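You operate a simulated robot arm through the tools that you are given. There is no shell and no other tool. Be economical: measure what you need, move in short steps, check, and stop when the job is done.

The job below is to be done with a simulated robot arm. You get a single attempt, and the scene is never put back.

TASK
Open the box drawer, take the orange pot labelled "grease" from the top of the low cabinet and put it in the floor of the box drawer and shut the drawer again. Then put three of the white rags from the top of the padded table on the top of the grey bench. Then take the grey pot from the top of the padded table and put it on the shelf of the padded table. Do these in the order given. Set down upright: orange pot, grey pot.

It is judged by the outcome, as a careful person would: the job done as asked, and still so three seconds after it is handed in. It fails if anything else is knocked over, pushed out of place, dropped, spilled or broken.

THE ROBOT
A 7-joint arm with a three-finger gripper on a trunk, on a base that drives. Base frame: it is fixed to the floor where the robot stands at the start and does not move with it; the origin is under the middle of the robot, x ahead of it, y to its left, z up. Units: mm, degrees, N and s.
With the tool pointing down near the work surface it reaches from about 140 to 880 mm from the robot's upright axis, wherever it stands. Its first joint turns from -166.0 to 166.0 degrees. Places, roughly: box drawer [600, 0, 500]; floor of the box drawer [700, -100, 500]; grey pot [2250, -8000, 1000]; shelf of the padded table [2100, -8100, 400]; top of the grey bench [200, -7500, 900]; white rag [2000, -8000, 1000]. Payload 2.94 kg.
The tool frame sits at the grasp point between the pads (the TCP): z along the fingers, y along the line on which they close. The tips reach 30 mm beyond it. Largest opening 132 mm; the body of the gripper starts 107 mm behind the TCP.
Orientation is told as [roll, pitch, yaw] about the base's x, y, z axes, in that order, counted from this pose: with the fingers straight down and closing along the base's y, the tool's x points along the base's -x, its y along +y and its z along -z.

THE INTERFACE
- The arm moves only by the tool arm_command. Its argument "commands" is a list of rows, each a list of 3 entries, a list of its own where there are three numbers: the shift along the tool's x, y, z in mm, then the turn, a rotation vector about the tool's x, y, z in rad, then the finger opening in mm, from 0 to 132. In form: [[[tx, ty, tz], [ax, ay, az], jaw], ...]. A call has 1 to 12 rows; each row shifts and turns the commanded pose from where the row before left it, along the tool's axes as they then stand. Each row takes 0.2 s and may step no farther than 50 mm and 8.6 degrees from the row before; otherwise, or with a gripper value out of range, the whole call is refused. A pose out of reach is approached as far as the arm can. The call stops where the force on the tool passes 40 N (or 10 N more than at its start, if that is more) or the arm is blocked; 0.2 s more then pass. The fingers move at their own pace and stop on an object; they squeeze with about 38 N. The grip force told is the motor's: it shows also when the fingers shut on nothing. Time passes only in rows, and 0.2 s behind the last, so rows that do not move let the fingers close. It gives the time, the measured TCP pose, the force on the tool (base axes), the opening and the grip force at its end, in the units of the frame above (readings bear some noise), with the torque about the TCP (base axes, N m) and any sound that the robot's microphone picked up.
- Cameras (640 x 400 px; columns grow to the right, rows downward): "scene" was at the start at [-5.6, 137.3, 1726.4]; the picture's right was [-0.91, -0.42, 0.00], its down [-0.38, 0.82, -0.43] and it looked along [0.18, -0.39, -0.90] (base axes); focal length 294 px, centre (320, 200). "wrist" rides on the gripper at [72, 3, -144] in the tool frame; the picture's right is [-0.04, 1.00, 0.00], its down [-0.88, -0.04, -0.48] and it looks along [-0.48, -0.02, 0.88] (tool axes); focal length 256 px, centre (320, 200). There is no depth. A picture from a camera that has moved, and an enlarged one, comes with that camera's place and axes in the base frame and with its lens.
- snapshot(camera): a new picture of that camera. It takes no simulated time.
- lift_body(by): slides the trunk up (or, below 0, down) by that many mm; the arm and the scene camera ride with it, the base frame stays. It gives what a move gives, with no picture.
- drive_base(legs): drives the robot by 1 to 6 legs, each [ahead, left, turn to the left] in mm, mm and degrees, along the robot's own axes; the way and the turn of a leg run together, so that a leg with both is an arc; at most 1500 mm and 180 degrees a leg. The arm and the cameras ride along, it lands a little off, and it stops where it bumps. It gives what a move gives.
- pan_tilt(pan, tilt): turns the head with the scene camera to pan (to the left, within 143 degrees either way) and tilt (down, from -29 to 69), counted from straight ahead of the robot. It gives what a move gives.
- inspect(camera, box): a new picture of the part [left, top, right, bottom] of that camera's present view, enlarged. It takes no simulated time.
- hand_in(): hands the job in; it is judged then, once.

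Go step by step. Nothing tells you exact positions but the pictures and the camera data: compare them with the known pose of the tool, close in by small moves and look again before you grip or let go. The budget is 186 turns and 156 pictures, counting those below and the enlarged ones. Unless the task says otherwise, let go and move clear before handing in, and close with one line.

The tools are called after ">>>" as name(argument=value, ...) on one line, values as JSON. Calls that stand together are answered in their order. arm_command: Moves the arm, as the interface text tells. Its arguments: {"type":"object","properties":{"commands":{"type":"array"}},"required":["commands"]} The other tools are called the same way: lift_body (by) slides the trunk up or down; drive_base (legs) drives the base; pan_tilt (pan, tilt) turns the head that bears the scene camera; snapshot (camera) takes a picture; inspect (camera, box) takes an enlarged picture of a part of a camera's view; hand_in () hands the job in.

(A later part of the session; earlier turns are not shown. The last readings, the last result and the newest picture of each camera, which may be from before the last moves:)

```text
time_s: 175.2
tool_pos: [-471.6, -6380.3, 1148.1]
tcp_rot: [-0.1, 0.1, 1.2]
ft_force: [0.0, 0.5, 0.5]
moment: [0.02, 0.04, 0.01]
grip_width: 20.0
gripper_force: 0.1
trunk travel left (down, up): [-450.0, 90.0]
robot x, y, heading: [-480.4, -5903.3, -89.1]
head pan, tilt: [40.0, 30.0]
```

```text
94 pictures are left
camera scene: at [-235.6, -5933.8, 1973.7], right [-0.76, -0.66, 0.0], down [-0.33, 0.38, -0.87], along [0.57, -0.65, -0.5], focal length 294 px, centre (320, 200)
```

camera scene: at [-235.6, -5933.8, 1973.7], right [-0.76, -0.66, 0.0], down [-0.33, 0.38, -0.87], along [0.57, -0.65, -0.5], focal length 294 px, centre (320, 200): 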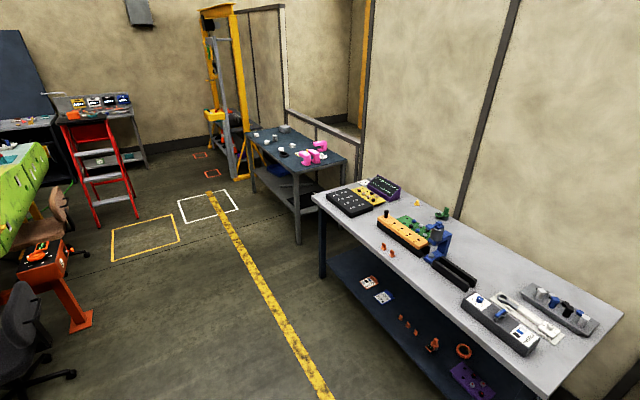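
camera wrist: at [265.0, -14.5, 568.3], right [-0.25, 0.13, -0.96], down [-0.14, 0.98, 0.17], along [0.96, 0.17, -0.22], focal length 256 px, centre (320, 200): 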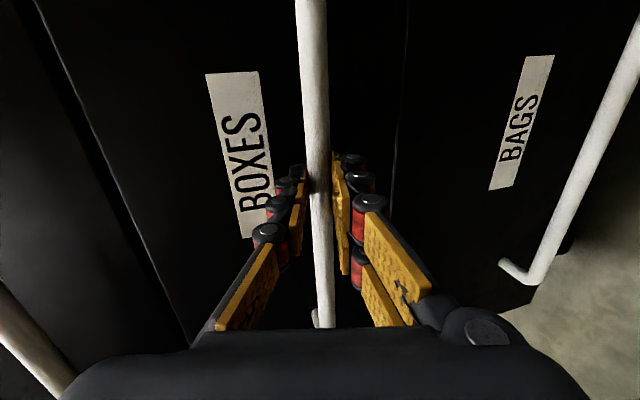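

Clear path. Drive along the bench to in front of the padded table and face it.

>>> drive_base(legs=[[438, 926, 0], [438, 926, 0], [438, 926, 0], [0, 0, -19.5]])

>>> pan_tilt(pan=0, tilt=45)

>>> snapshot(camera="scene")

```text
time_s: 191.4
tool_pos: [2190.4, -7603.8, 1147.4]
tcp_rot: [0.0, 0.0, -17.8]
ft_force: [-0.2, 0.3, 0.3]
moment: [0.0, -0.01, -0.02]
grip_width: 20.1
gripper_force: 0.0
trunk travel left (down, up): [-450.0, 90.0]
robot x, y, heading: [2333.9, -7145.5, -108.1]
head pan, tilt: [40.0, 30.0]
```

```text
time_s: 192.5
tool_pos: [2190.9, -7604.2, 1148.9]
tcp_rot: [0.0, 0.0, -17.8]
ft_force: [-0.6, -1.0, 0.2]
moment: [-0.01, 0.01, 0.0]
grip_width: 20.1
gripper_force: 0.1
trunk travel left (down, up): [-450.0, 90.0]
robot x, y, heading: [2335.9, -7146.0, -107.9]
head pan, tilt: [0.0, 45.0]
```

```text
93 pictures are left
camera scene: at [2499.3, -7252.2, 1951.1], right [-0.95, 0.31, 0.0], down [0.22, 0.67, -0.71], along [-0.22, -0.67, -0.71], focal length 294 px, centre (320, 200)
```

scene: 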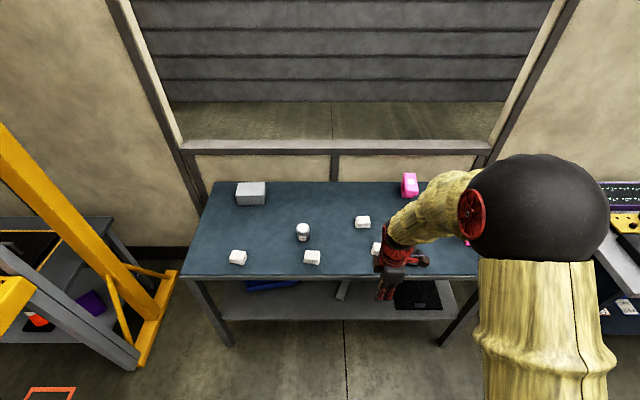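

>>> inspect(camera="scene", box=[190, 170, 430, 320])

```text
2.67 times, centred on (310, 245) of scene
camera zoom: at [2499.3, -7252.2, 1951.1], right [-0.95, 0.31, 0.0], down [0.22, 0.67, -0.71], along [-0.22, -0.67, -0.71], focal length 783 px, centre (347, 80)
```

zoom: 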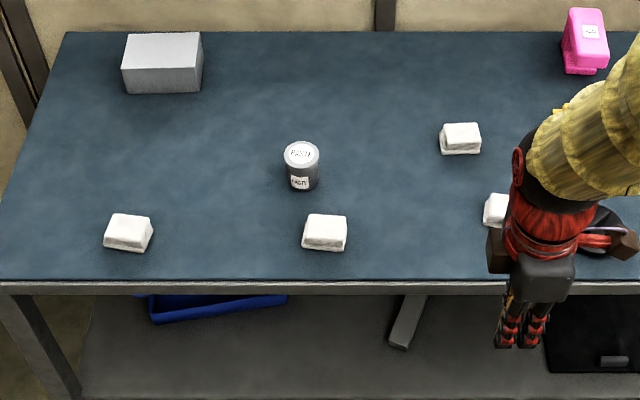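

Four white rags visible plus the grey pot. Check the bench's near end for free room.

>>> pan_tilt(pan=-55, tilt=35)

>>> snapshot(camera="scene")

```text
time_s: 193.7
tool_pos: [2191.7, -7603.2, 1147.8]
tcp_rot: [0.0, 0.0, -17.8]
ft_force: [-0.8, -0.6, -0.5]
moment: [-0.01, 0.02, 0.01]
grip_width: 20.2
gripper_force: 0.0
trunk travel left (down, up): [-450.0, 90.0]
robot x, y, heading: [2338.3, -7146.6, -108.0]
head pan, tilt: [-55.0, 35.0]
```

```text
91 pictures are left
camera scene: at [2440.2, -7200.6, 1965.9], right [-0.29, 0.96, 0.0], down [0.55, 0.17, -0.82], along [-0.78, -0.24, -0.57], focal length 294 px, centre (320, 200)
```

scene: 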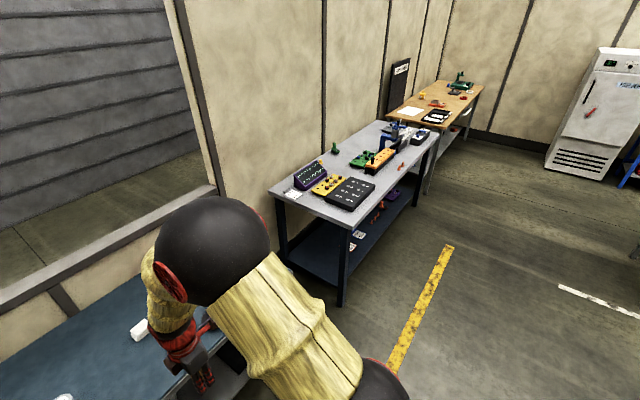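

Move closer, centred for the rags.

>>> drive_base(legs=[[230, -200, 0]])

>>> pan_tilt(pan=0, tilt=55)

>>> snapshot(camera="scene")

>>> snapshot(camera="wrist")

```text
time_s: 195.8
tool_pos: [1930.2, -7761.1, 1147.0]
tcp_rot: [0.0, 0.0, -17.8]
ft_force: [-0.2, 0.3, 0.3]
moment: [0.03, -0.03, 0.02]
grip_width: 20.0
gripper_force: 0.0
trunk travel left (down, up): [-450.0, 90.0]
robot x, y, heading: [2069.3, -7304.3, -108.0]
head pan, tilt: [-55.0, 35.0]
```

```text
time_s: 197.0
tool_pos: [1930.9, -7759.9, 1147.6]
tcp_rot: [0.0, 0.0, -17.7]
ft_force: [-0.8, 0.5, -0.2]
moment: [0.03, 0.02, 0.01]
grip_width: 20.0
gripper_force: 0.0
trunk travel left (down, up): [-450.0, 90.0]
robot x, y, heading: [2076.6, -7303.6, -108.1]
head pan, tilt: [0.0, 55.0]
```

```text
90 pictures are left
camera scene: at [2240.6, -7400.2, 1937.7], right [-0.95, 0.31, 0.0], down [0.25, 0.78, -0.57], along [-0.18, -0.55, -0.82], focal length 294 px, centre (320, 200)
```

scene: 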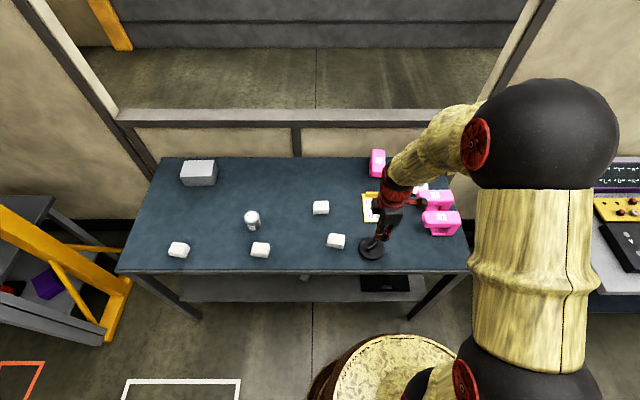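

```text
89 pictures are left
camera wrist: at [1860.7, -7736.9, 1292.4], right [0.35, 0.94, 0.0], down [0.83, -0.3, 0.48], along [0.45, -0.16, -0.88], focal length 256 px, centre (320, 200)
```

wrist: 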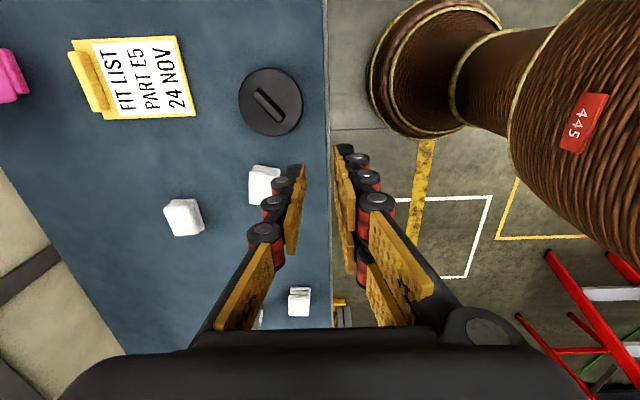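

Rag D (near front) is at about (2009, -7898), top ≈ 880. Move above it and descend partway.

>>> arm_command(commands=[[[-39, -36, 0], [0, 0, 0], 90], [[-39, -36, 0], [0, 0, 0], 90], [[-38, -36, 0], [0, 0, 0], 90], [[0, 0, 45], [0, 0, 0], 90], [[0, 0, 45], [0, 0, 0], 90], [[0, 0, 45], [0, 0, 0], 90], [[0, 0, 0], [0, 0, 0], 90]])

>>> snapshot(camera="wrist")

```text
refused: row 1 steps farther than a row can; nothing moved
```

```text
88 pictures are left
camera wrist: at [1860.7, -7736.9, 1292.4], right [0.35, 0.94, 0.0], down [0.83, -0.3, 0.48], along [0.45, -0.16, -0.88], focal length 256 px, centre (320, 200)
```

wrist: 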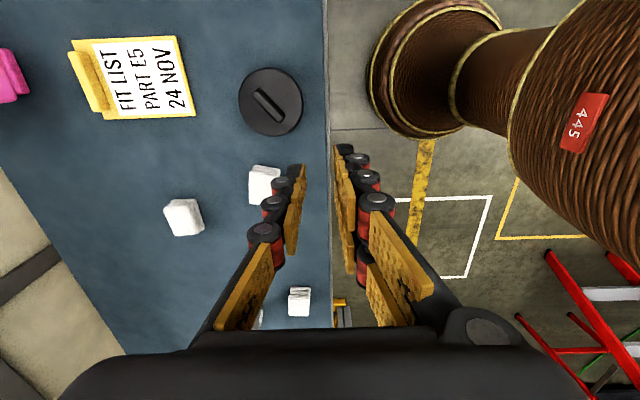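

The first row was just over the step limit; retry with smaller steps.

>>> arm_command(commands=[[[-29, -27, 0], [0, 0, 0], 90], [[-29, -27, 0], [0, 0, 0], 90], [[-29, -27, 0], [0, 0, 0], 90], [[-29, -27, 0], [0, 0, 0], 90], [[0, 0, 45], [0, 0, 0], 90], [[0, 0, 45], [0, 0, 0], 90], [[0, 0, 45], [0, 0, 0], 90], [[0, 0, 0], [0, 0, 0], 90]])

>>> snapshot(camera="wrist")

```text
time_s: 198.8
tool_pos: [2007.4, -7898.4, 1014.1]
tcp_rot: [0.0, 0.0, -17.6]
ft_force: [0.1, 0.3, 0.3]
moment: [-0.02, 0.02, -0.01]
grip_width: 89.9
gripper_force: 0.0
trunk travel left (down, up): [-450.0, 90.0]
robot x, y, heading: [2078.1, -7302.2, -107.9]
head pan, tilt: [0.0, 55.0]
```

```text
87 pictures are left
camera wrist: at [1937.7, -7874.8, 1157.2], right [0.35, 0.94, 0.0], down [0.83, -0.3, 0.48], along [0.45, -0.17, -0.88], focal length 256 px, centre (320, 200)
```

wrist: 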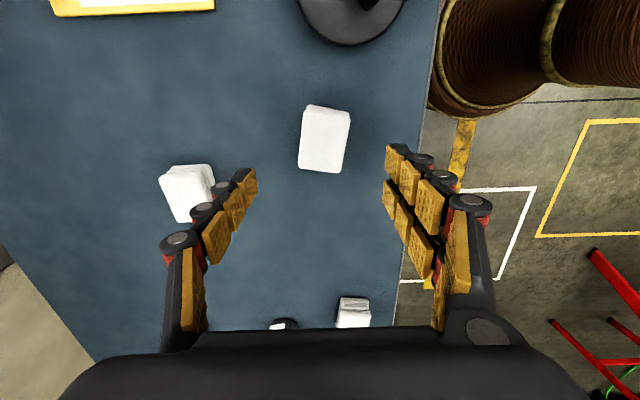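

Rag centred. Descend to just above and look.

>>> arm_command(commands=[[[-2, 4, 35], [0, 0, 0], 90], [[0, 0, 35], [0, 0, 0], 90], [[0, 0, 25], [0, 0, 0], 90], [[0, 0, 0], [0, 0, 0], 90]])

>>> snapshot(camera="wrist")

>>> inspect(camera="scene", box=[290, 180, 450, 280])

```text
time_s: 199.8
tool_pos: [2011.0, -7897.0, 917.9]
tcp_rot: [-0.1, 0.0, -17.7]
ft_force: [-0.4, 0.3, 0.2]
moment: [0.0, 0.0, -0.01]
grip_width: 90.4
gripper_force: 0.0
trunk travel left (down, up): [-450.0, 90.0]
robot x, y, heading: [2075.0, -7304.9, -107.8]
head pan, tilt: [0.0, 55.0]
```

```text
86 pictures are left
camera wrist: at [1941.5, -7872.4, 1062.2], right [0.35, 0.94, 0.0], down [0.83, -0.3, 0.48], along [0.45, -0.17, -0.88], focal length 256 px, centre (320, 200)
```

wrist: 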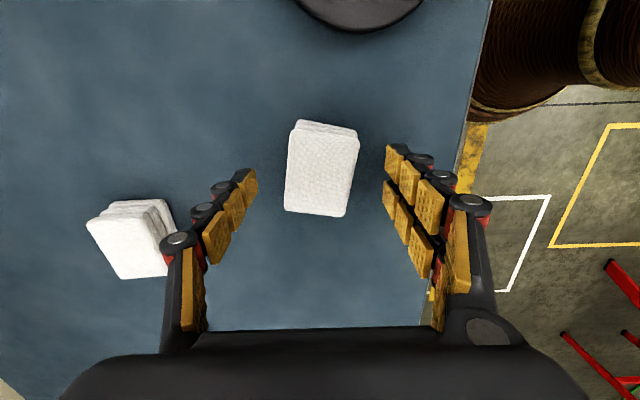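

```text
4.00 times, centred on (370, 230) of scene
camera zoom: at [2240.8, -7400.2, 1937.7], right [-0.95, 0.31, 0.0], down [0.25, 0.78, -0.57], along [-0.18, -0.55, -0.82], focal length 1174 px, centre (120, 80)
```

zoom: 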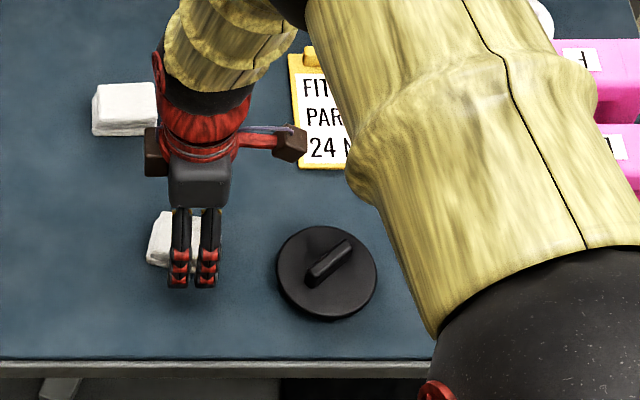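

Rag top ≈ 888. Lower to z≈896 and grip.

>>> arm_command(commands=[[[3, 0, 8], [0, 0, 0], 90], [[0, 0, 7], [0, 0, 0], 90], [[0, 0, 6], [0, 0, 0], 90], [[0, 0, 0], [0, 0, 0], 90]])

>>> snapshot(camera="wrist")

```text
time_s: 200.8
tool_pos: [2007.8, -7895.6, 898.0]
tcp_rot: [0.1, 0.0, -17.7]
ft_force: [-0.3, -0.3, -0.2]
moment: [-0.01, 0.04, 0.01]
grip_width: 89.8
gripper_force: 0.0
trunk travel left (down, up): [-450.0, 90.0]
robot x, y, heading: [2071.6, -7307.2, -108.0]
head pan, tilt: [0.0, 55.0]
```

```text
84 pictures are left
camera wrist: at [1938.6, -7871.3, 1041.8], right [0.35, 0.94, 0.0], down [0.83, -0.3, 0.48], along [0.45, -0.16, -0.88], focal length 256 px, centre (320, 200)
```

wrist: 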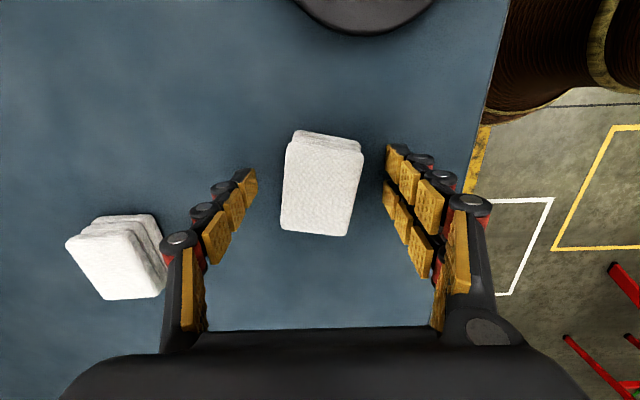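

>>> arm_command(commands=[[[0, 0, 4], [0, 0, 0], 90], [[0, 0, 4], [0, 0, 0], 90], [[0, 0, 0], [0, 0, 0], 90]])

```text
time_s: 201.6
tool_pos: [2008.5, -7895.2, 889.4]
tcp_rot: [-0.1, 0.0, -17.6]
ft_force: [0.1, -0.1, 0.7]
moment: [0.01, -0.02, 0.03]
grip_width: 90.0
gripper_force: 0.1
trunk travel left (down, up): [-450.0, 90.0]
robot x, y, heading: [2076.4, -7302.8, -107.7]
head pan, tilt: [0.0, 55.0]
```

No contact yet; that's deep enough to hold the rag. Close and lift a little.

>>> arm_command(commands=[[[0, 0, 0], [0, 0, 0], 20], [[0, 0, 0], [0, 0, 0], 20], [[0, 0, 0], [0, 0, 0], 20], [[0, 0, 0], [0, 0, 0], 20], [[0, 0, 0], [0, 0, 0], 20], [[0, 0, -20], [0, 0, 0], 20], [[0, 0, -30], [0, 0, 0], 20], [[0, 0, -40], [0, 0, 0], 20], [[0, 0, 0], [0, 0, 0], 20]])

>>> snapshot(camera="wrist")

```text
time_s: 203.6
tool_pos: [2008.4, -7895.4, 978.7]
tcp_rot: [0.0, -0.1, -17.7]
ft_force: [-1.3, 0.9, -1.5]
moment: [0.01, 0.02, -0.01]
grip_width: 46.5
gripper_force: 38.4
trunk travel left (down, up): [-450.0, 90.0]
robot x, y, heading: [2073.1, -7302.8, -107.9]
head pan, tilt: [0.0, 55.0]
```

```text
83 pictures are left
camera wrist: at [1938.7, -7871.3, 1123.6], right [0.35, 0.94, 0.0], down [0.83, -0.3, 0.48], along [0.45, -0.16, -0.88], focal length 256 px, centre (320, 200)
```

wrist: 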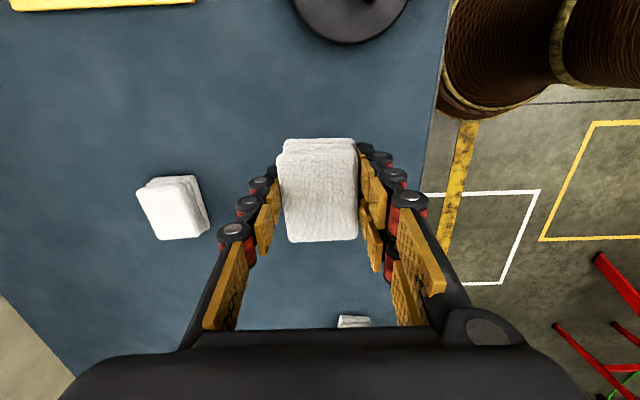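

Rag held. Raise, retract and drive sideways to the bench.

>>> arm_command(commands=[[[0, 0, -45], [0, 0, 0], 20], [[0, 0, -45], [0, 0, 0], 20], [[0, 0, -45], [0, 0, 0], 20], [[0, 0, -45], [0, 0, 0], 20], [[30, 35, 0], [0, 0, 0], 20], [[30, 35, 0], [0, 0, 0], 20], [[20, 35, 0], [0, 0, 0], 20], [[0, 0, 0], [0, 0, 0], 20]])

>>> drive_base(legs=[[-50, -1150, 0]])

>>> snapshot(camera="scene")

>>> snapshot(camera="wrist")

```text
time_s: 205.4
tool_pos: [1963.9, -7770.7, 1159.3]
tcp_rot: [0.0, 0.0, -17.8]
ft_force: [-0.9, 0.6, -0.3]
moment: [0.05, -0.01, 0.02]
grip_width: 46.9
gripper_force: 38.3
trunk travel left (down, up): [-450.0, 90.0]
robot x, y, heading: [2077.3, -7304.3, -108.0]
head pan, tilt: [0.0, 55.0]
```

```text
time_s: 211.2
tool_pos: [889.9, -7364.7, 1160.0]
tcp_rot: [0.1, 0.0, -18.2]
ft_force: [0.2, 0.8, -0.4]
moment: [0.0, 0.03, -0.01]
grip_width: 46.6
gripper_force: 38.2
trunk travel left (down, up): [-450.0, 90.0]
robot x, y, heading: [1005.2, -6900.7, -108.4]
head pan, tilt: [0.0, 55.0]
```

```text
82 pictures are left
camera scene: at [1169.4, -6997.9, 1937.7], right [-0.95, 0.32, 0.0], down [0.26, 0.78, -0.57], along [-0.18, -0.54, -0.82], focal length 294 px, centre (320, 200)
```

scene: 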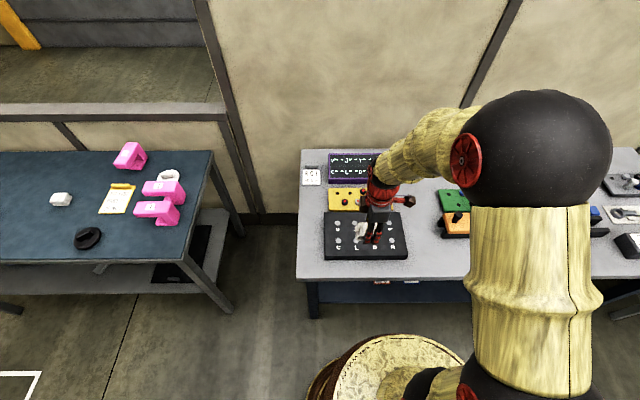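

```text
81 pictures are left
camera wrist: at [820.7, -7340.7, 1304.3], right [0.35, 0.94, 0.0], down [0.82, -0.31, 0.48], along [0.45, -0.17, -0.88], focal length 256 px, centre (320, 200)
```

wrist: 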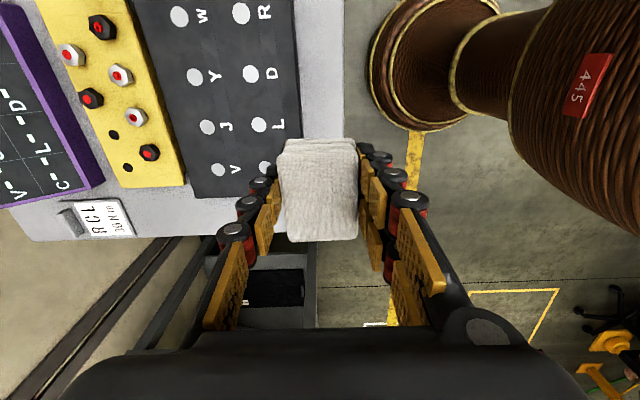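

Move farther along the bench and look for free surface to the left of the arm.

>>> drive_base(legs=[[0, -450, 0]])

>>> snapshot(camera="scene")

>>> snapshot(camera="wrist")

```text
time_s: 214.0
tool_pos: [457.7, -7222.1, 1160.5]
tcp_rot: [0.0, 0.0, -18.3]
ft_force: [0.4, 0.3, -1.1]
moment: [-0.04, -0.01, 0.0]
grip_width: 46.7
gripper_force: 38.2
trunk travel left (down, up): [-450.0, 90.0]
robot x, y, heading: [575.1, -6760.3, -108.6]
head pan, tilt: [0.0, 55.0]
```

```text
80 pictures are left
camera scene: at [738.2, -6854.1, 1937.8], right [-0.95, 0.32, 0.0], down [0.26, 0.78, -0.57], along [-0.18, -0.54, -0.82], focal length 294 px, centre (320, 200)
```

scene: 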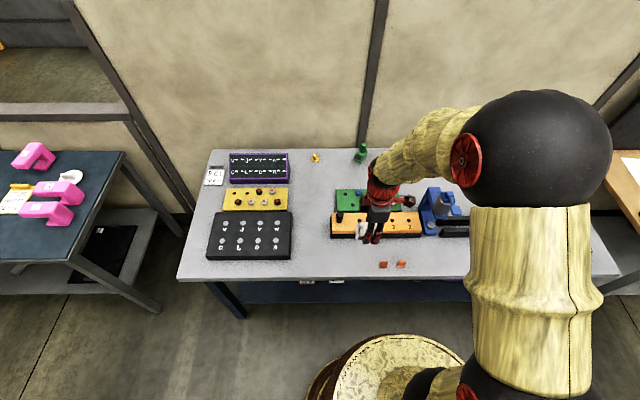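

```text
79 pictures are left
camera wrist: at [389.2, -7196.5, 1304.3], right [0.35, 0.94, 0.0], down [0.82, -0.31, 0.48], along [0.45, -0.17, -0.88], focal length 256 px, centre (320, 200)
```

wrist: 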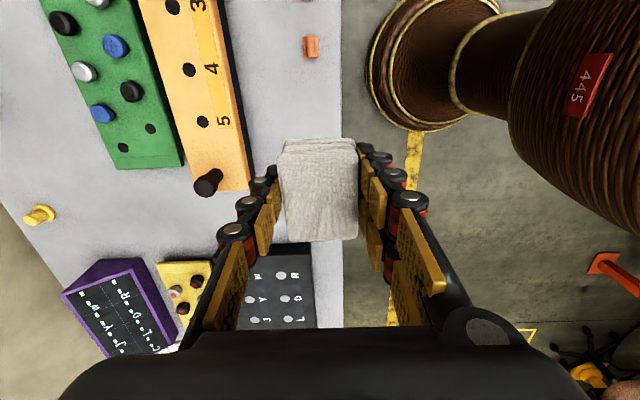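

Free lane between the black panel and the orange block. I'll place the first rag deep in that lane; move above it.

>>> arm_command(commands=[[[-23, -35, 0], [0, 0, 0], 20], [[-23, -35, 0], [0, 0, 0], 20], [[-23, -35, 0], [0, 0, 0], 20], [[-23, -35, 0], [0, 0, 0], 20], [[-23, -35, 0], [0, 0, 0], 20], [[-23, -35, 0], [0, 0, 0], 20], [[-23, -35, 0], [0, 0, 0], 20], [[-23, -32, 0], [0, 0, 0], 20], [[0, 0, 40], [0, 0, 0], 20], [[0, 0, 40], [0, 0, 0], 20], [[0, 0, 0], [0, 0, 0], 20]])

>>> snapshot(camera="wrist")

>>> snapshot(camera="scene")

```text
time_s: 216.4
tool_pos: [547.6, -7542.1, 1080.0]
tcp_rot: [0.0, 0.0, -18.3]
ft_force: [0.3, -0.1, 0.5]
moment: [0.03, -0.04, 0.04]
grip_width: 46.9
gripper_force: 37.9
trunk travel left (down, up): [-450.0, 90.0]
robot x, y, heading: [575.4, -6755.1, -108.7]
head pan, tilt: [0.0, 55.0]
```

```text
78 pictures are left
camera wrist: at [478.3, -7516.6, 1224.9], right [0.35, 0.94, 0.0], down [0.82, -0.31, 0.48], along [0.44, -0.17, -0.88], focal length 256 px, centre (320, 200)
```

wrist: 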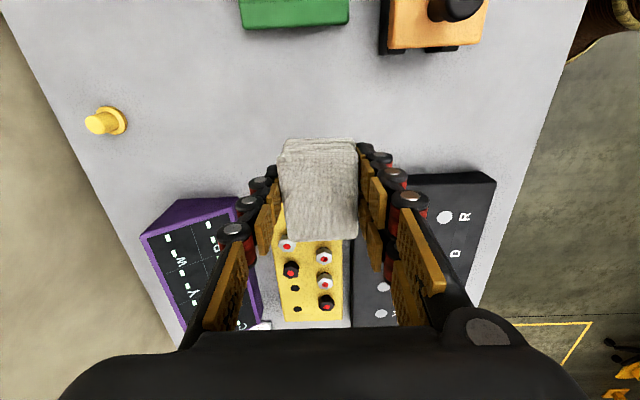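

```text
77 pictures are left
camera scene: at [739.4, -6854.0, 1937.7], right [-0.95, 0.32, 0.0], down [0.26, 0.78, -0.57], along [-0.18, -0.54, -0.82], focal length 294 px, centre (320, 200)
```

scene: 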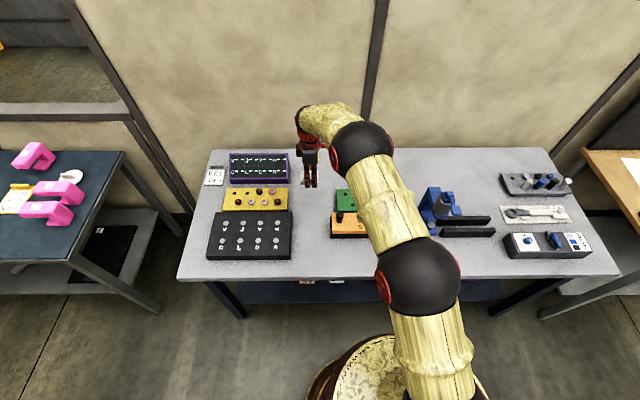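

Spot is clear beneath. Descend toward the bench.

>>> arm_command(commands=[[[0, 0, 40], [0, 0, 0], 20], [[0, 0, 40], [0, 0, 0], 20], [[0, 0, 40], [0, 0, 0], 20], [[0, 0, 20], [0, 0, 0], 20], [[0, 0, 8], [0, 0, 0], 20], [[0, 0, 8], [0, 0, 0], 20], [[0, 0, 0], [0, 0, 0], 20]])

>>> inspect(camera="scene", box=[250, 110, 370, 210])

>>> snapshot(camera="wrist")

```text
time_s: 218.0
tool_pos: [546.2, -7542.7, 924.0]
tcp_rot: [0.1, 0.0, -18.3]
ft_force: [0.6, 0.2, -1.4]
moment: [0.01, -0.01, -0.02]
grip_width: 46.8
gripper_force: 38.1
trunk travel left (down, up): [-450.0, 90.0]
robot x, y, heading: [578.1, -6757.0, -108.6]
head pan, tilt: [0.0, 55.0]
```

```text
4.00 times, centred on (310, 160) of scene
camera zoom: at [739.4, -6854.8, 1937.7], right [-0.95, 0.32, 0.0], down [0.26, 0.78, -0.57], along [-0.18, -0.54, -0.82], focal length 1174 px, centre (360, 360)
```

zoom: 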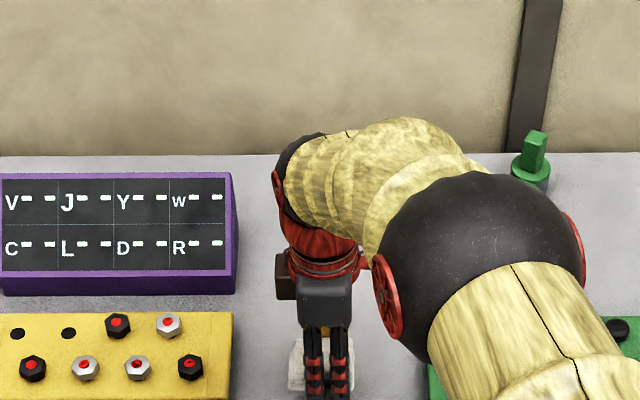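

```text
75 pictures are left
camera wrist: at [478.0, -7517.6, 1068.1], right [0.35, 0.94, 0.0], down [0.82, -0.31, 0.48], along [0.44, -0.17, -0.88], focal length 256 px, centre (320, 200)
```

wrist: 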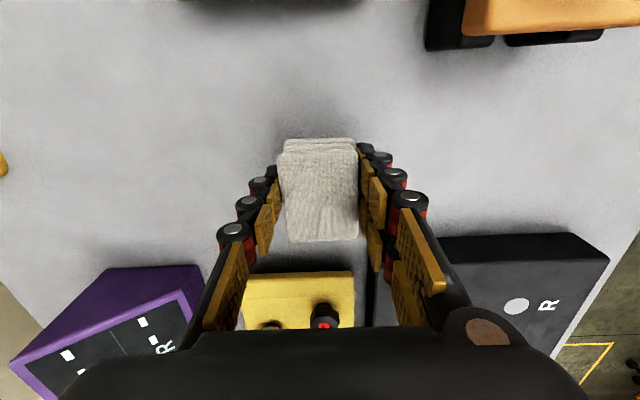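

>>> arm_command(commands=[[[0, 0, 6], [0, 0, 0], 20], [[0, 0, 6], [0, 0, 0], 20], [[0, 0, 6], [0, 0, 0], 20], [[0, 0, 6], [0, 0, 0], 20], [[0, 0, 0], [0, 0, 0], 20]])

```text
time_s: 219.2
tool_pos: [548.1, -7542.0, 899.9]
tcp_rot: [0.0, 0.0, -18.4]
ft_force: [0.3, -0.2, -0.4]
moment: [0.01, 0.0, 0.02]
grip_width: 46.7
gripper_force: 37.9
trunk travel left (down, up): [-450.0, 90.0]
robot x, y, heading: [572.1, -6757.8, -108.5]
head pan, tilt: [0.0, 55.0]
```

>>> arm_command(commands=[[[0, 0, 4], [0, 0, 0], 20], [[0, 0, 4], [0, 0, 0], 20], [[0, 0, 4], [0, 0, 0], 20], [[0, 0, 4], [0, 0, 0], 20], [[0, 0, 0], [0, 0, 0], 20]])

>>> snapshot(camera="wrist")

```text
time_s: 220.4
tool_pos: [545.4, -7542.4, 890.5]
tcp_rot: [-0.4, -0.2, -18.3]
ft_force: [0.4, 13.2, 38.1]
moment: [1.49, -0.15, 0.06]
grip_width: 46.6
gripper_force: 37.8
trunk travel left (down, up): [-450.0, 90.0]
robot x, y, heading: [574.5, -6756.6, -108.6]
head pan, tilt: [0.0, 55.0]
```

```text
74 pictures are left
camera wrist: at [477.8, -7516.7, 1033.7], right [0.35, 0.94, -0.01], down [0.82, -0.31, 0.48], along [0.44, -0.17, -0.88], focal length 256 px, centre (320, 200)
```

wrist: 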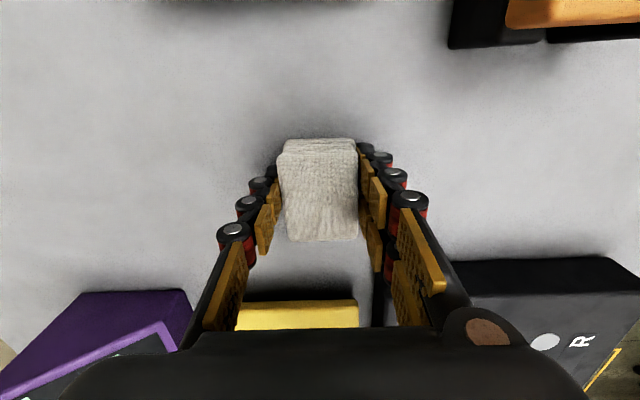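

Contact made. Relax and release.

>>> arm_command(commands=[[[0, 0, -5], [0, 0, 0], 20], [[0, 0, 0], [0, 0, 0], 60], [[0, 0, 0], [0, 0, 0], 76], [[0, 0, 0], [0, 0, 0], 76], [[0, 0, -15], [0, 0, 0], 76], [[0, 0, -40], [0, 0, 0], 76], [[0, 0, -45], [0, 0, 0], 76], [[0, 0, -45], [0, 0, 0], 76], [[0, 0, -45], [0, 0, 0], 76], [[0, 0, -45], [0, 0, 0], 76], [[0, 0, -40], [0, 0, 0], 76]])

>>> snapshot(camera="wrist")

```text
time_s: 222.8
tool_pos: [546.2, -7541.5, 1164.7]
tcp_rot: [-0.1, 0.1, -18.3]
ft_force: [-0.5, 0.5, 0.3]
moment: [-0.04, 0.02, 0.0]
grip_width: 76.1
gripper_force: 0.0
trunk travel left (down, up): [-450.0, 90.0]
robot x, y, heading: [570.9, -6758.7, -108.5]
head pan, tilt: [0.0, 55.0]
```

```text
73 pictures are left
camera wrist: at [478.0, -7517.4, 1309.5], right [0.35, 0.94, 0.0], down [0.82, -0.31, 0.48], along [0.44, -0.17, -0.88], focal length 256 px, centre (320, 200)
```

wrist: 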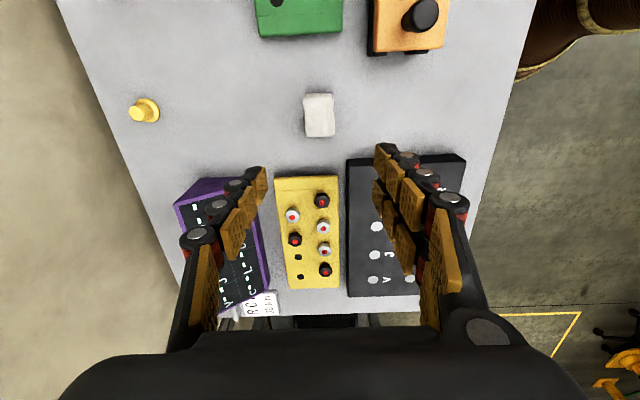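

First rag is down neatly. Retract and return for rag C.

>>> arm_command(commands=[[[23, 35, 0], [0, 0, 0], 90], [[23, 35, 0], [0, 0, 0], 90], [[23, 35, 0], [0, 0, 0], 90], [[23, 35, 0], [0, 0, 0], 90], [[23, 35, 0], [0, 0, 0], 90], [[23, 35, 0], [0, 0, 0], 90], [[0, 20, 0], [0, 0, 0], 90], [[0, 0, 0], [0, 0, 0], 90]])

>>> drive_base(legs=[[30, 800, 0], [50, 797, 0]])

>>> snapshot(camera="wrist")

>>> snapshot(camera="scene")

```text
time_s: 224.6
tool_pos: [486.9, -7280.7, 1165.2]
tcp_rot: [-0.1, 0.1, -18.3]
ft_force: [-0.1, -1.1, 0.9]
moment: [0.03, -0.03, 0.0]
grip_width: 89.8
gripper_force: 0.1
trunk travel left (down, up): [-450.0, 90.0]
robot x, y, heading: [575.0, -6754.1, -108.4]
head pan, tilt: [0.0, 55.0]
```

```text
time_s: 232.7
tool_pos: [1979.4, -7852.6, 1165.1]
tcp_rot: [0.0, -0.1, -17.6]
ft_force: [0.5, 0.3, -0.2]
moment: [0.01, 0.02, -0.03]
grip_width: 90.1
gripper_force: 0.0
trunk travel left (down, up): [-450.0, 90.0]
robot x, y, heading: [2061.1, -7325.4, -108.1]
head pan, tilt: [0.0, 55.0]
```

```text
72 pictures are left
camera wrist: at [1910.1, -7830.2, 1309.3], right [0.34, 0.94, 0.0], down [0.83, -0.3, 0.48], along [0.45, -0.16, -0.88], focal length 256 px, centre (320, 200)
```

wrist: 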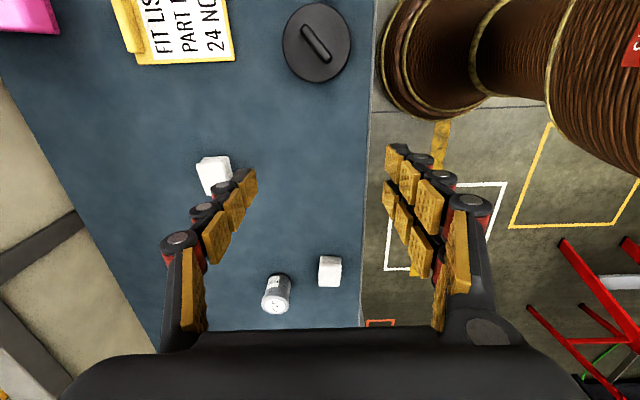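

```text
71 pictures are left
camera scene: at [2226.5, -7425.1, 1937.6], right [-0.95, 0.31, 0.0], down [0.25, 0.78, -0.57], along [-0.18, -0.55, -0.82], focal length 294 px, centre (320, 200)
```

scene: 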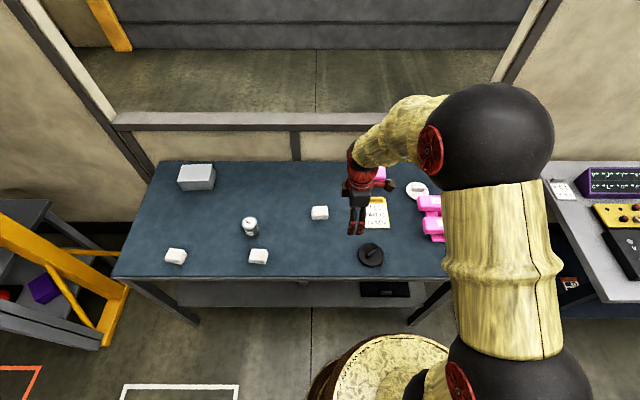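

Rag C at (2017, -8073). Move above and descend.

>>> arm_command(commands=[[[-17, -33, 0], [0, 0, 0], 90], [[-17, -33, 0], [0, 0, 0], 90], [[-17, -33, 0], [0, 0, 0], 90], [[-17, -33, 0], [0, 0, 0], 90], [[-17, -33, 0], [0, 0, 0], 90], [[-17, -33, 0], [0, 0, 0], 90], [[0, 0, 45], [0, 0, 0], 90], [[0, 0, 45], [0, 0, 0], 90], [[0, 0, 45], [0, 0, 0], 90], [[0, 0, 45], [0, 0, 0], 90], [[0, 0, 0], [0, 0, 0], 90]])

>>> snapshot(camera="wrist")

```text
time_s: 235.1
tool_pos: [2016.4, -8073.1, 985.9]
tcp_rot: [-0.1, -0.1, -17.7]
ft_force: [-0.3, -0.6, 0.2]
moment: [-0.01, -0.02, -0.01]
grip_width: 90.1
gripper_force: 0.1
trunk travel left (down, up): [-450.0, 90.0]
robot x, y, heading: [2060.9, -7328.1, -107.9]
head pan, tilt: [0.0, 55.0]
```

```text
70 pictures are left
camera wrist: at [1946.5, -8049.3, 1129.9], right [0.34, 0.94, 0.0], down [0.83, -0.3, 0.48], along [0.45, -0.16, -0.88], focal length 256 px, centre (320, 200)
```

wrist: 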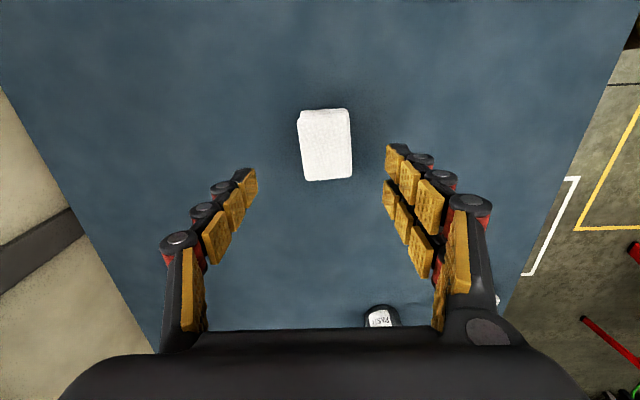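

>>> arm_command(commands=[[[0, 4, 35], [0, 0, 0], 90], [[0, 0, 35], [0, 0, 0], 90], [[0, 0, 15], [0, 0, 0], 90], [[0, 0, 6], [0, 0, 0], 90], [[0, 0, 5], [0, 0, 0], 90], [[0, 0, 0], [0, 0, 0], 90]])

>>> snapshot(camera="wrist")

```text
time_s: 236.5
tool_pos: [2017.0, -8070.6, 889.2]
tcp_rot: [0.1, 0.0, -17.6]
ft_force: [0.7, -0.2, 0.5]
moment: [0.03, 0.01, 0.02]
grip_width: 90.1
gripper_force: 0.1
trunk travel left (down, up): [-450.0, 90.0]
robot x, y, heading: [2058.3, -7329.0, -108.1]
head pan, tilt: [0.0, 55.0]
```

```text
69 pictures are left
camera wrist: at [1947.7, -8046.2, 1033.7], right [0.34, 0.94, 0.0], down [0.83, -0.3, 0.48], along [0.45, -0.16, -0.88], focal length 256 px, centre (320, 200)
```

wrist: 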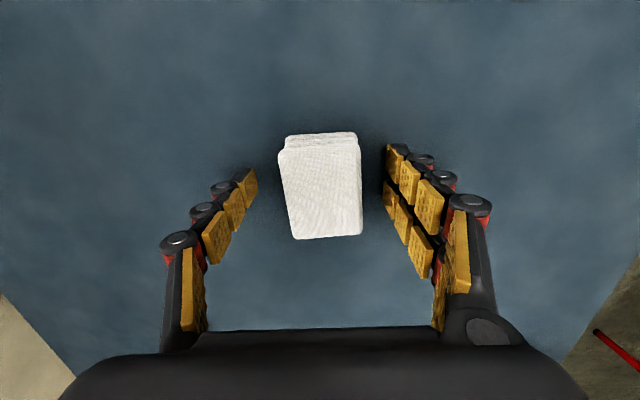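

Aligned; close, lift and retract.

>>> arm_command(commands=[[[0, 0, 0], [0, 0, 0], 20], [[0, 0, 0], [0, 0, 0], 20], [[0, 0, 0], [0, 0, 0], 20], [[0, 0, 0], [0, 0, 0], 20], [[0, 0, 0], [0, 0, 0], 20], [[0, 0, -20], [0, 0, 0], 20], [[0, 0, -40], [0, 0, 0], 20], [[0, 0, -45], [0, 0, 0], 20], [[0, 0, -45], [0, 0, 0], 20], [[0, 0, -45], [0, 0, 0], 20], [[0, 0, -45], [0, 0, 0], 20], [[0, 0, -30], [0, 0, 0], 20]])

>>> arm_command(commands=[[[17, 33, 0], [0, 0, 0], 20], [[17, 33, 0], [0, 0, 0], 20], [[17, 33, 0], [0, 0, 0], 20], [[17, 33, 0], [0, 0, 0], 20], [[17, 33, 0], [0, 0, 0], 20], [[17, 33, 0], [0, 0, 0], 20], [[0, 40, 0], [0, 0, 0], 20], [[0, 0, 0], [0, 0, 0], 20]])

>>> snapshot(camera="wrist")

```text
time_s: 239.1
tool_pos: [2017.8, -8069.7, 1158.8]
tcp_rot: [0.2, 0.0, -17.7]
ft_force: [0.2, 0.6, -1.3]
moment: [0.0, -0.02, -0.01]
grip_width: 46.5
gripper_force: 38.1
trunk travel left (down, up): [-450.0, 90.0]
robot x, y, heading: [2060.0, -7327.3, -107.9]
head pan, tilt: [0.0, 55.0]
```

```text
time_s: 240.9
tool_pos: [1991.0, -7812.4, 1158.6]
tcp_rot: [-0.1, 0.0, -17.7]
ft_force: [-0.5, 0.0, 0.1]
moment: [0.02, 0.02, 0.02]
grip_width: 46.7
gripper_force: 37.8
trunk travel left (down, up): [-450.0, 90.0]
robot x, y, heading: [2060.6, -7328.1, -107.9]
head pan, tilt: [0.0, 55.0]
```

```text
68 pictures are left
camera wrist: at [1921.9, -7788.5, 1303.1], right [0.34, 0.94, 0.0], down [0.83, -0.3, 0.48], along [0.45, -0.16, -0.88], focal length 256 px, centre (320, 200)
```

wrist: 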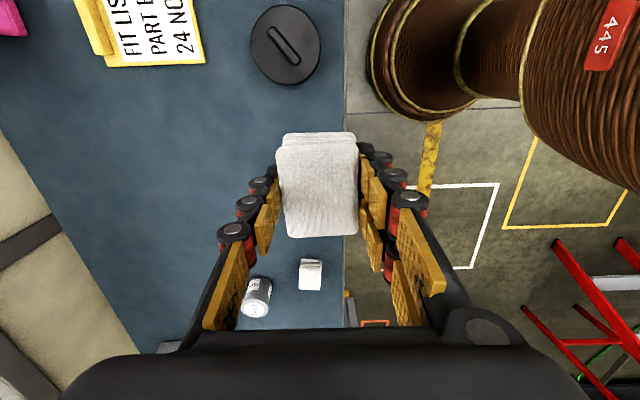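

>>> drive_base(legs=[[-60, -790, 0], [-27, -799, -0.5]])

>>> snapshot(camera="scene")

```text
time_s: 249.1
tool_pos: [495.8, -7236.2, 1159.5]
tcp_rot: [0.1, 0.0, -18.1]
ft_force: [-0.4, -0.1, 0.0]
moment: [-0.01, -0.01, 0.0]
grip_width: 46.5
gripper_force: 38.4
trunk travel left (down, up): [-450.0, 90.0]
robot x, y, heading: [564.8, -6754.0, -108.3]
head pan, tilt: [0.0, 55.0]
```

```text
67 pictures are left
camera scene: at [732.0, -6850.9, 1937.7], right [-0.95, 0.31, 0.0], down [0.26, 0.78, -0.57], along [-0.18, -0.54, -0.82], focal length 294 px, centre (320, 200)
```

scene: 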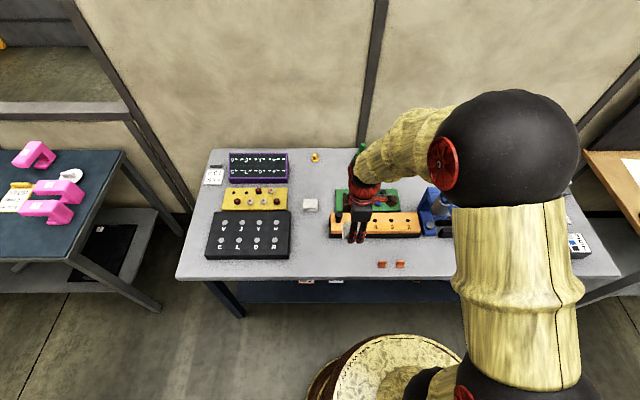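

>>> arm_command(commands=[[[-28.7, -33.1, 0], [0, 0, 0], 20], [[-28.7, -33.1, 0], [0, 0, 0], 20], [[-28.7, -33.1, 0], [0, 0, 0], 20], [[-28.7, -33.1, 0], [0, 0, 0], 20], [[-28.7, -33.1, 0], [0, 0, 0], 20], [[0, 0, 45], [0, 0, 0], 20], [[0, 0, 45], [0, 0, 0], 20], [[0, 0, 0], [0, 0, 0], 20]])

>>> snapshot(camera="wrist")

```text
time_s: 250.9
tool_pos: [582.8, -7437.9, 1070.5]
tcp_rot: [-0.1, 0.0, -18.0]
ft_force: [-0.8, -0.1, -0.4]
moment: [-0.01, -0.02, -0.02]
grip_width: 46.7
gripper_force: 38.5
trunk travel left (down, up): [-450.0, 90.0]
robot x, y, heading: [565.1, -6754.3, -108.1]
head pan, tilt: [0.0, 55.0]
```

```text
66 pictures are left
camera wrist: at [513.0, -7413.4, 1213.3], right [0.35, 0.94, 0.0], down [0.82, -0.31, 0.48], along [0.45, -0.17, -0.88], focal length 256 px, centre (320, 200)
```

wrist: 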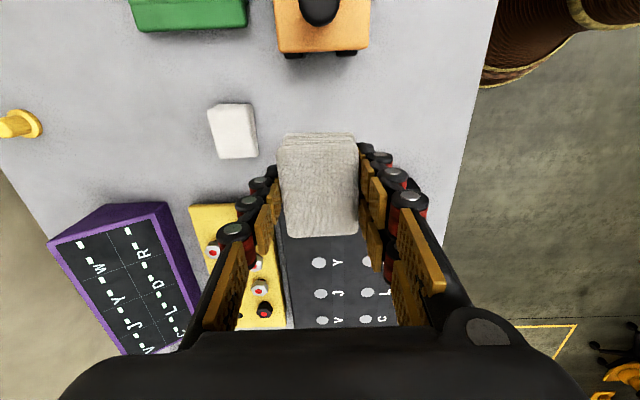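

>>> arm_command(commands=[[[0, 0, 45], [0, 0, 0], 20], [[0, 0, 45], [0, 0, 0], 20], [[0, 0, 45], [0, 0, 0], 20], [[0, 0, 25], [0, 0, 0], 20], [[0, 0, 6], [0, 0, 0], 20], [[0, 0, 6], [0, 0, 0], 20], [[0, 0, 4], [0, 0, 0], 20], [[0, 0, 0], [0, 0, 0], 20]])

```text
time_s: 252.7
tool_pos: [582.0, -7437.6, 893.0]
tcp_rot: [0.0, 0.1, -18.1]
ft_force: [0.5, 0.9, -1.4]
moment: [0.03, 0.02, -0.03]
grip_width: 46.9
gripper_force: 37.9
trunk travel left (down, up): [-450.0, 90.0]
robot x, y, heading: [566.1, -6751.9, -108.2]
head pan, tilt: [0.0, 55.0]
```

>>> arm_command(commands=[[[0, 0, 2.5], [0, 0, 0], 20], [[0, 0, 0], [0, 0, 0], 20]])

```text
time_s: 253.3
tool_pos: [581.9, -7438.3, 892.0]
tcp_rot: [0.0, 0.0, -18.0]
ft_force: [-0.1, 0.2, -0.6]
moment: [0.01, -0.01, 0.0]
grip_width: 46.7
gripper_force: 38.0
trunk travel left (down, up): [-450.0, 90.0]
robot x, y, heading: [565.3, -6753.6, -108.0]
head pan, tilt: [0.0, 55.0]
```

>>> arm_command(commands=[[[0, 0, 2], [0, 0, 0], 20], [[0, 0, 2], [0, 0, 0], 20], [[0, 0, 0], [0, 0, 0], 20]])

```text
time_s: 254.1
tool_pos: [580.6, -7437.8, 889.5]
tcp_rot: [-0.2, -0.1, -18.0]
ft_force: [-0.5, 6.8, 27.8]
moment: [1.01, -0.08, 0.05]
grip_width: 46.8
gripper_force: 38.6
trunk travel left (down, up): [-450.0, 90.0]
robot x, y, heading: [568.2, -6760.7, -108.1]
head pan, tilt: [0.0, 55.0]
```

Touching. Release and rise.

>>> arm_command(commands=[[[0, 0, -3], [0, 0, 0], 20], [[0, 0, 0], [0, 0, 0], 60], [[0, 0, 0], [0, 0, 0], 76], [[0, 0, 0], [0, 0, 0], 76], [[0, 0, -15], [0, 0, 0], 76], [[0, 0, -40], [0, 0, 0], 76], [[0, 0, -45], [0, 0, 0], 76], [[0, 0, -45], [0, 0, 0], 76], [[0, 0, -45], [0, 0, 0], 76], [[0, 0, -45], [0, 0, 0], 76], [[0, 0, -40], [0, 0, 0], 76]])

>>> snapshot(camera="wrist")

```text
time_s: 256.5
tool_pos: [582.4, -7437.6, 1166.1]
tcp_rot: [0.1, -0.1, -18.1]
ft_force: [0.4, -0.4, 0.4]
moment: [-0.04, -0.02, 0.01]
grip_width: 75.9
gripper_force: 0.1
trunk travel left (down, up): [-450.0, 90.0]
robot x, y, heading: [564.5, -6754.4, -108.3]
head pan, tilt: [0.0, 55.0]
```

```text
65 pictures are left
camera wrist: at [512.9, -7413.0, 1309.7], right [0.35, 0.94, 0.0], down [0.82, -0.31, 0.47], along [0.45, -0.17, -0.88], focal length 256 px, centre (320, 200)
```

wrist: 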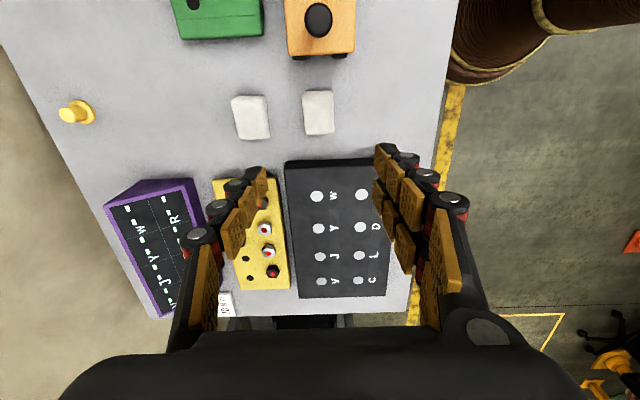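

Two rags placed. Go back for rag B (near the pot).

>>> arm_command(commands=[[[30, 35, 0], [0, 0, 0], 90], [[30, 35, 0], [0, 0, 0], 90], [[30, 35, 0], [0, 0, 0], 90], [[30, 35, 0], [0, 0, 0], 90], [[20, 10, 0], [0, 0, 0], 90]])

>>> drive_base(legs=[[30, 920, 0], [47, 919, 0]])

>>> snapshot(camera="wrist")

>>> snapshot(camera="scene")

```text
time_s: 257.7
tool_pos: [494.8, -7252.6, 1164.4]
tcp_rot: [0.0, 0.0, -17.9]
ft_force: [-0.3, 1.2, 0.6]
moment: [0.01, 0.02, -0.02]
grip_width: 90.1
gripper_force: 0.1
trunk travel left (down, up): [-450.0, 90.0]
robot x, y, heading: [565.5, -6753.7, -107.9]
head pan, tilt: [0.0, 55.0]
```

```text
time_s: 266.9
tool_pos: [2215.6, -7889.5, 1165.1]
tcp_rot: [0.0, 0.0, -17.7]
ft_force: [-0.4, -0.5, 0.4]
moment: [0.0, -0.01, -0.02]
grip_width: 89.9
gripper_force: 0.0
trunk travel left (down, up): [-450.0, 90.0]
robot x, y, heading: [2282.5, -7391.4, -108.2]
head pan, tilt: [0.0, 55.0]
```

```text
64 pictures are left
camera wrist: at [2145.8, -7865.4, 1308.8], right [0.35, 0.94, 0.0], down [0.83, -0.3, 0.48], along [0.45, -0.16, -0.88], focal length 256 px, centre (320, 200)
```

wrist: 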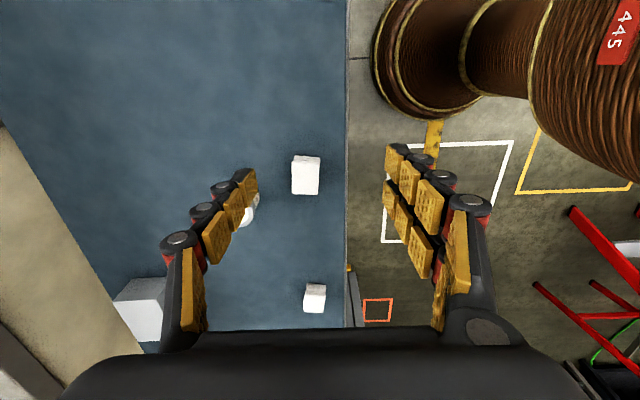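

```text
63 pictures are left
camera scene: at [2451.1, -7486.6, 1937.6], right [-0.95, 0.31, 0.0], down [0.25, 0.78, -0.57], along [-0.18, -0.55, -0.82], focal length 294 px, centre (320, 200)
```

scene: 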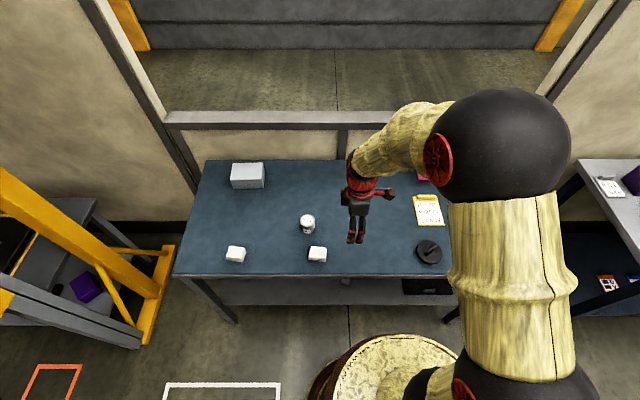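

>>> arm_command(commands=[[[-36, -11, 0], [0, 0, 0], 86], [[-36, -11, 0], [0, 0, 0], 86], [[-36, -11, 0], [0, 0, 0], 86], [[0, 0, 45], [0, 0, 0], 86], [[0, 0, 45], [0, 0, 0], 86], [[0, 0, 45], [0, 0, 0], 86], [[0, 0, 45], [0, 0, 0], 86], [[0, 0, 0], [0, 0, 0], 86]])

>>> snapshot(camera="wrist")

```text
time_s: 268.7
tool_pos: [2305.3, -7953.0, 985.0]
tcp_rot: [0.0, 0.0, -17.8]
ft_force: [0.3, 0.7, -0.3]
moment: [-0.01, -0.02, -0.02]
grip_width: 86.0
gripper_force: 0.1
trunk travel left (down, up): [-450.0, 90.0]
robot x, y, heading: [2287.1, -7386.2, -107.9]
head pan, tilt: [0.0, 55.0]
```

```text
62 pictures are left
camera wrist: at [2236.8, -7928.4, 1129.0], right [0.35, 0.94, 0.0], down [0.83, -0.3, 0.48], along [0.45, -0.17, -0.88], focal length 256 px, centre (320, 200)
```

wrist: 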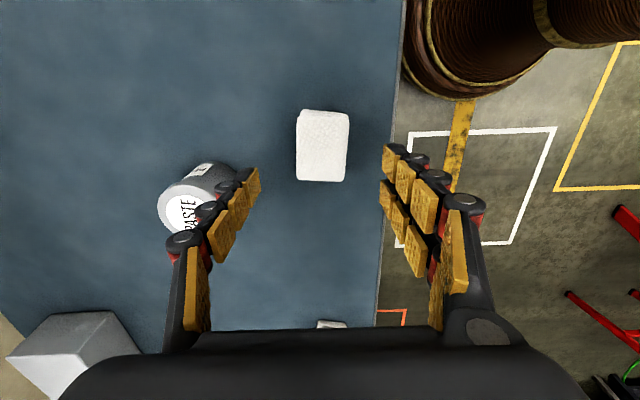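

>>> arm_command(commands=[[[0, 2, 35], [0, 0, 0], 86], [[0, 0, 35], [0, 0, 0], 86], [[0, 0, 15], [0, 0, 0], 86], [[0, 0, 6], [0, 0, 0], 86], [[0, 0, 4], [0, 0, 0], 86], [[0, 0, 0], [0, 0, 0], 86]])

>>> snapshot(camera="wrist")

```text
time_s: 270.1
tool_pos: [2307.8, -7950.4, 889.3]
tcp_rot: [-0.1, 0.0, -17.8]
ft_force: [0.2, -0.2, -0.1]
moment: [0.01, -0.01, 0.01]
grip_width: 86.1
gripper_force: 0.1
trunk travel left (down, up): [-450.0, 90.0]
robot x, y, heading: [2280.5, -7392.7, -107.9]
head pan, tilt: [0.0, 55.0]
```

```text
61 pictures are left
camera wrist: at [2239.0, -7927.4, 1033.5], right [0.35, 0.94, 0.0], down [0.83, -0.3, 0.48], along [0.45, -0.16, -0.88], focal length 256 px, centre (320, 200)
```

wrist: 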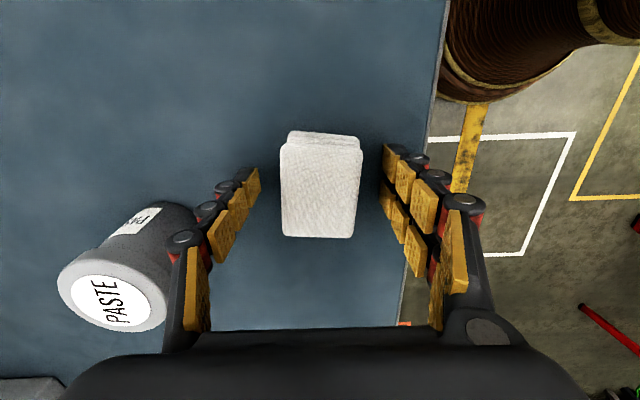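

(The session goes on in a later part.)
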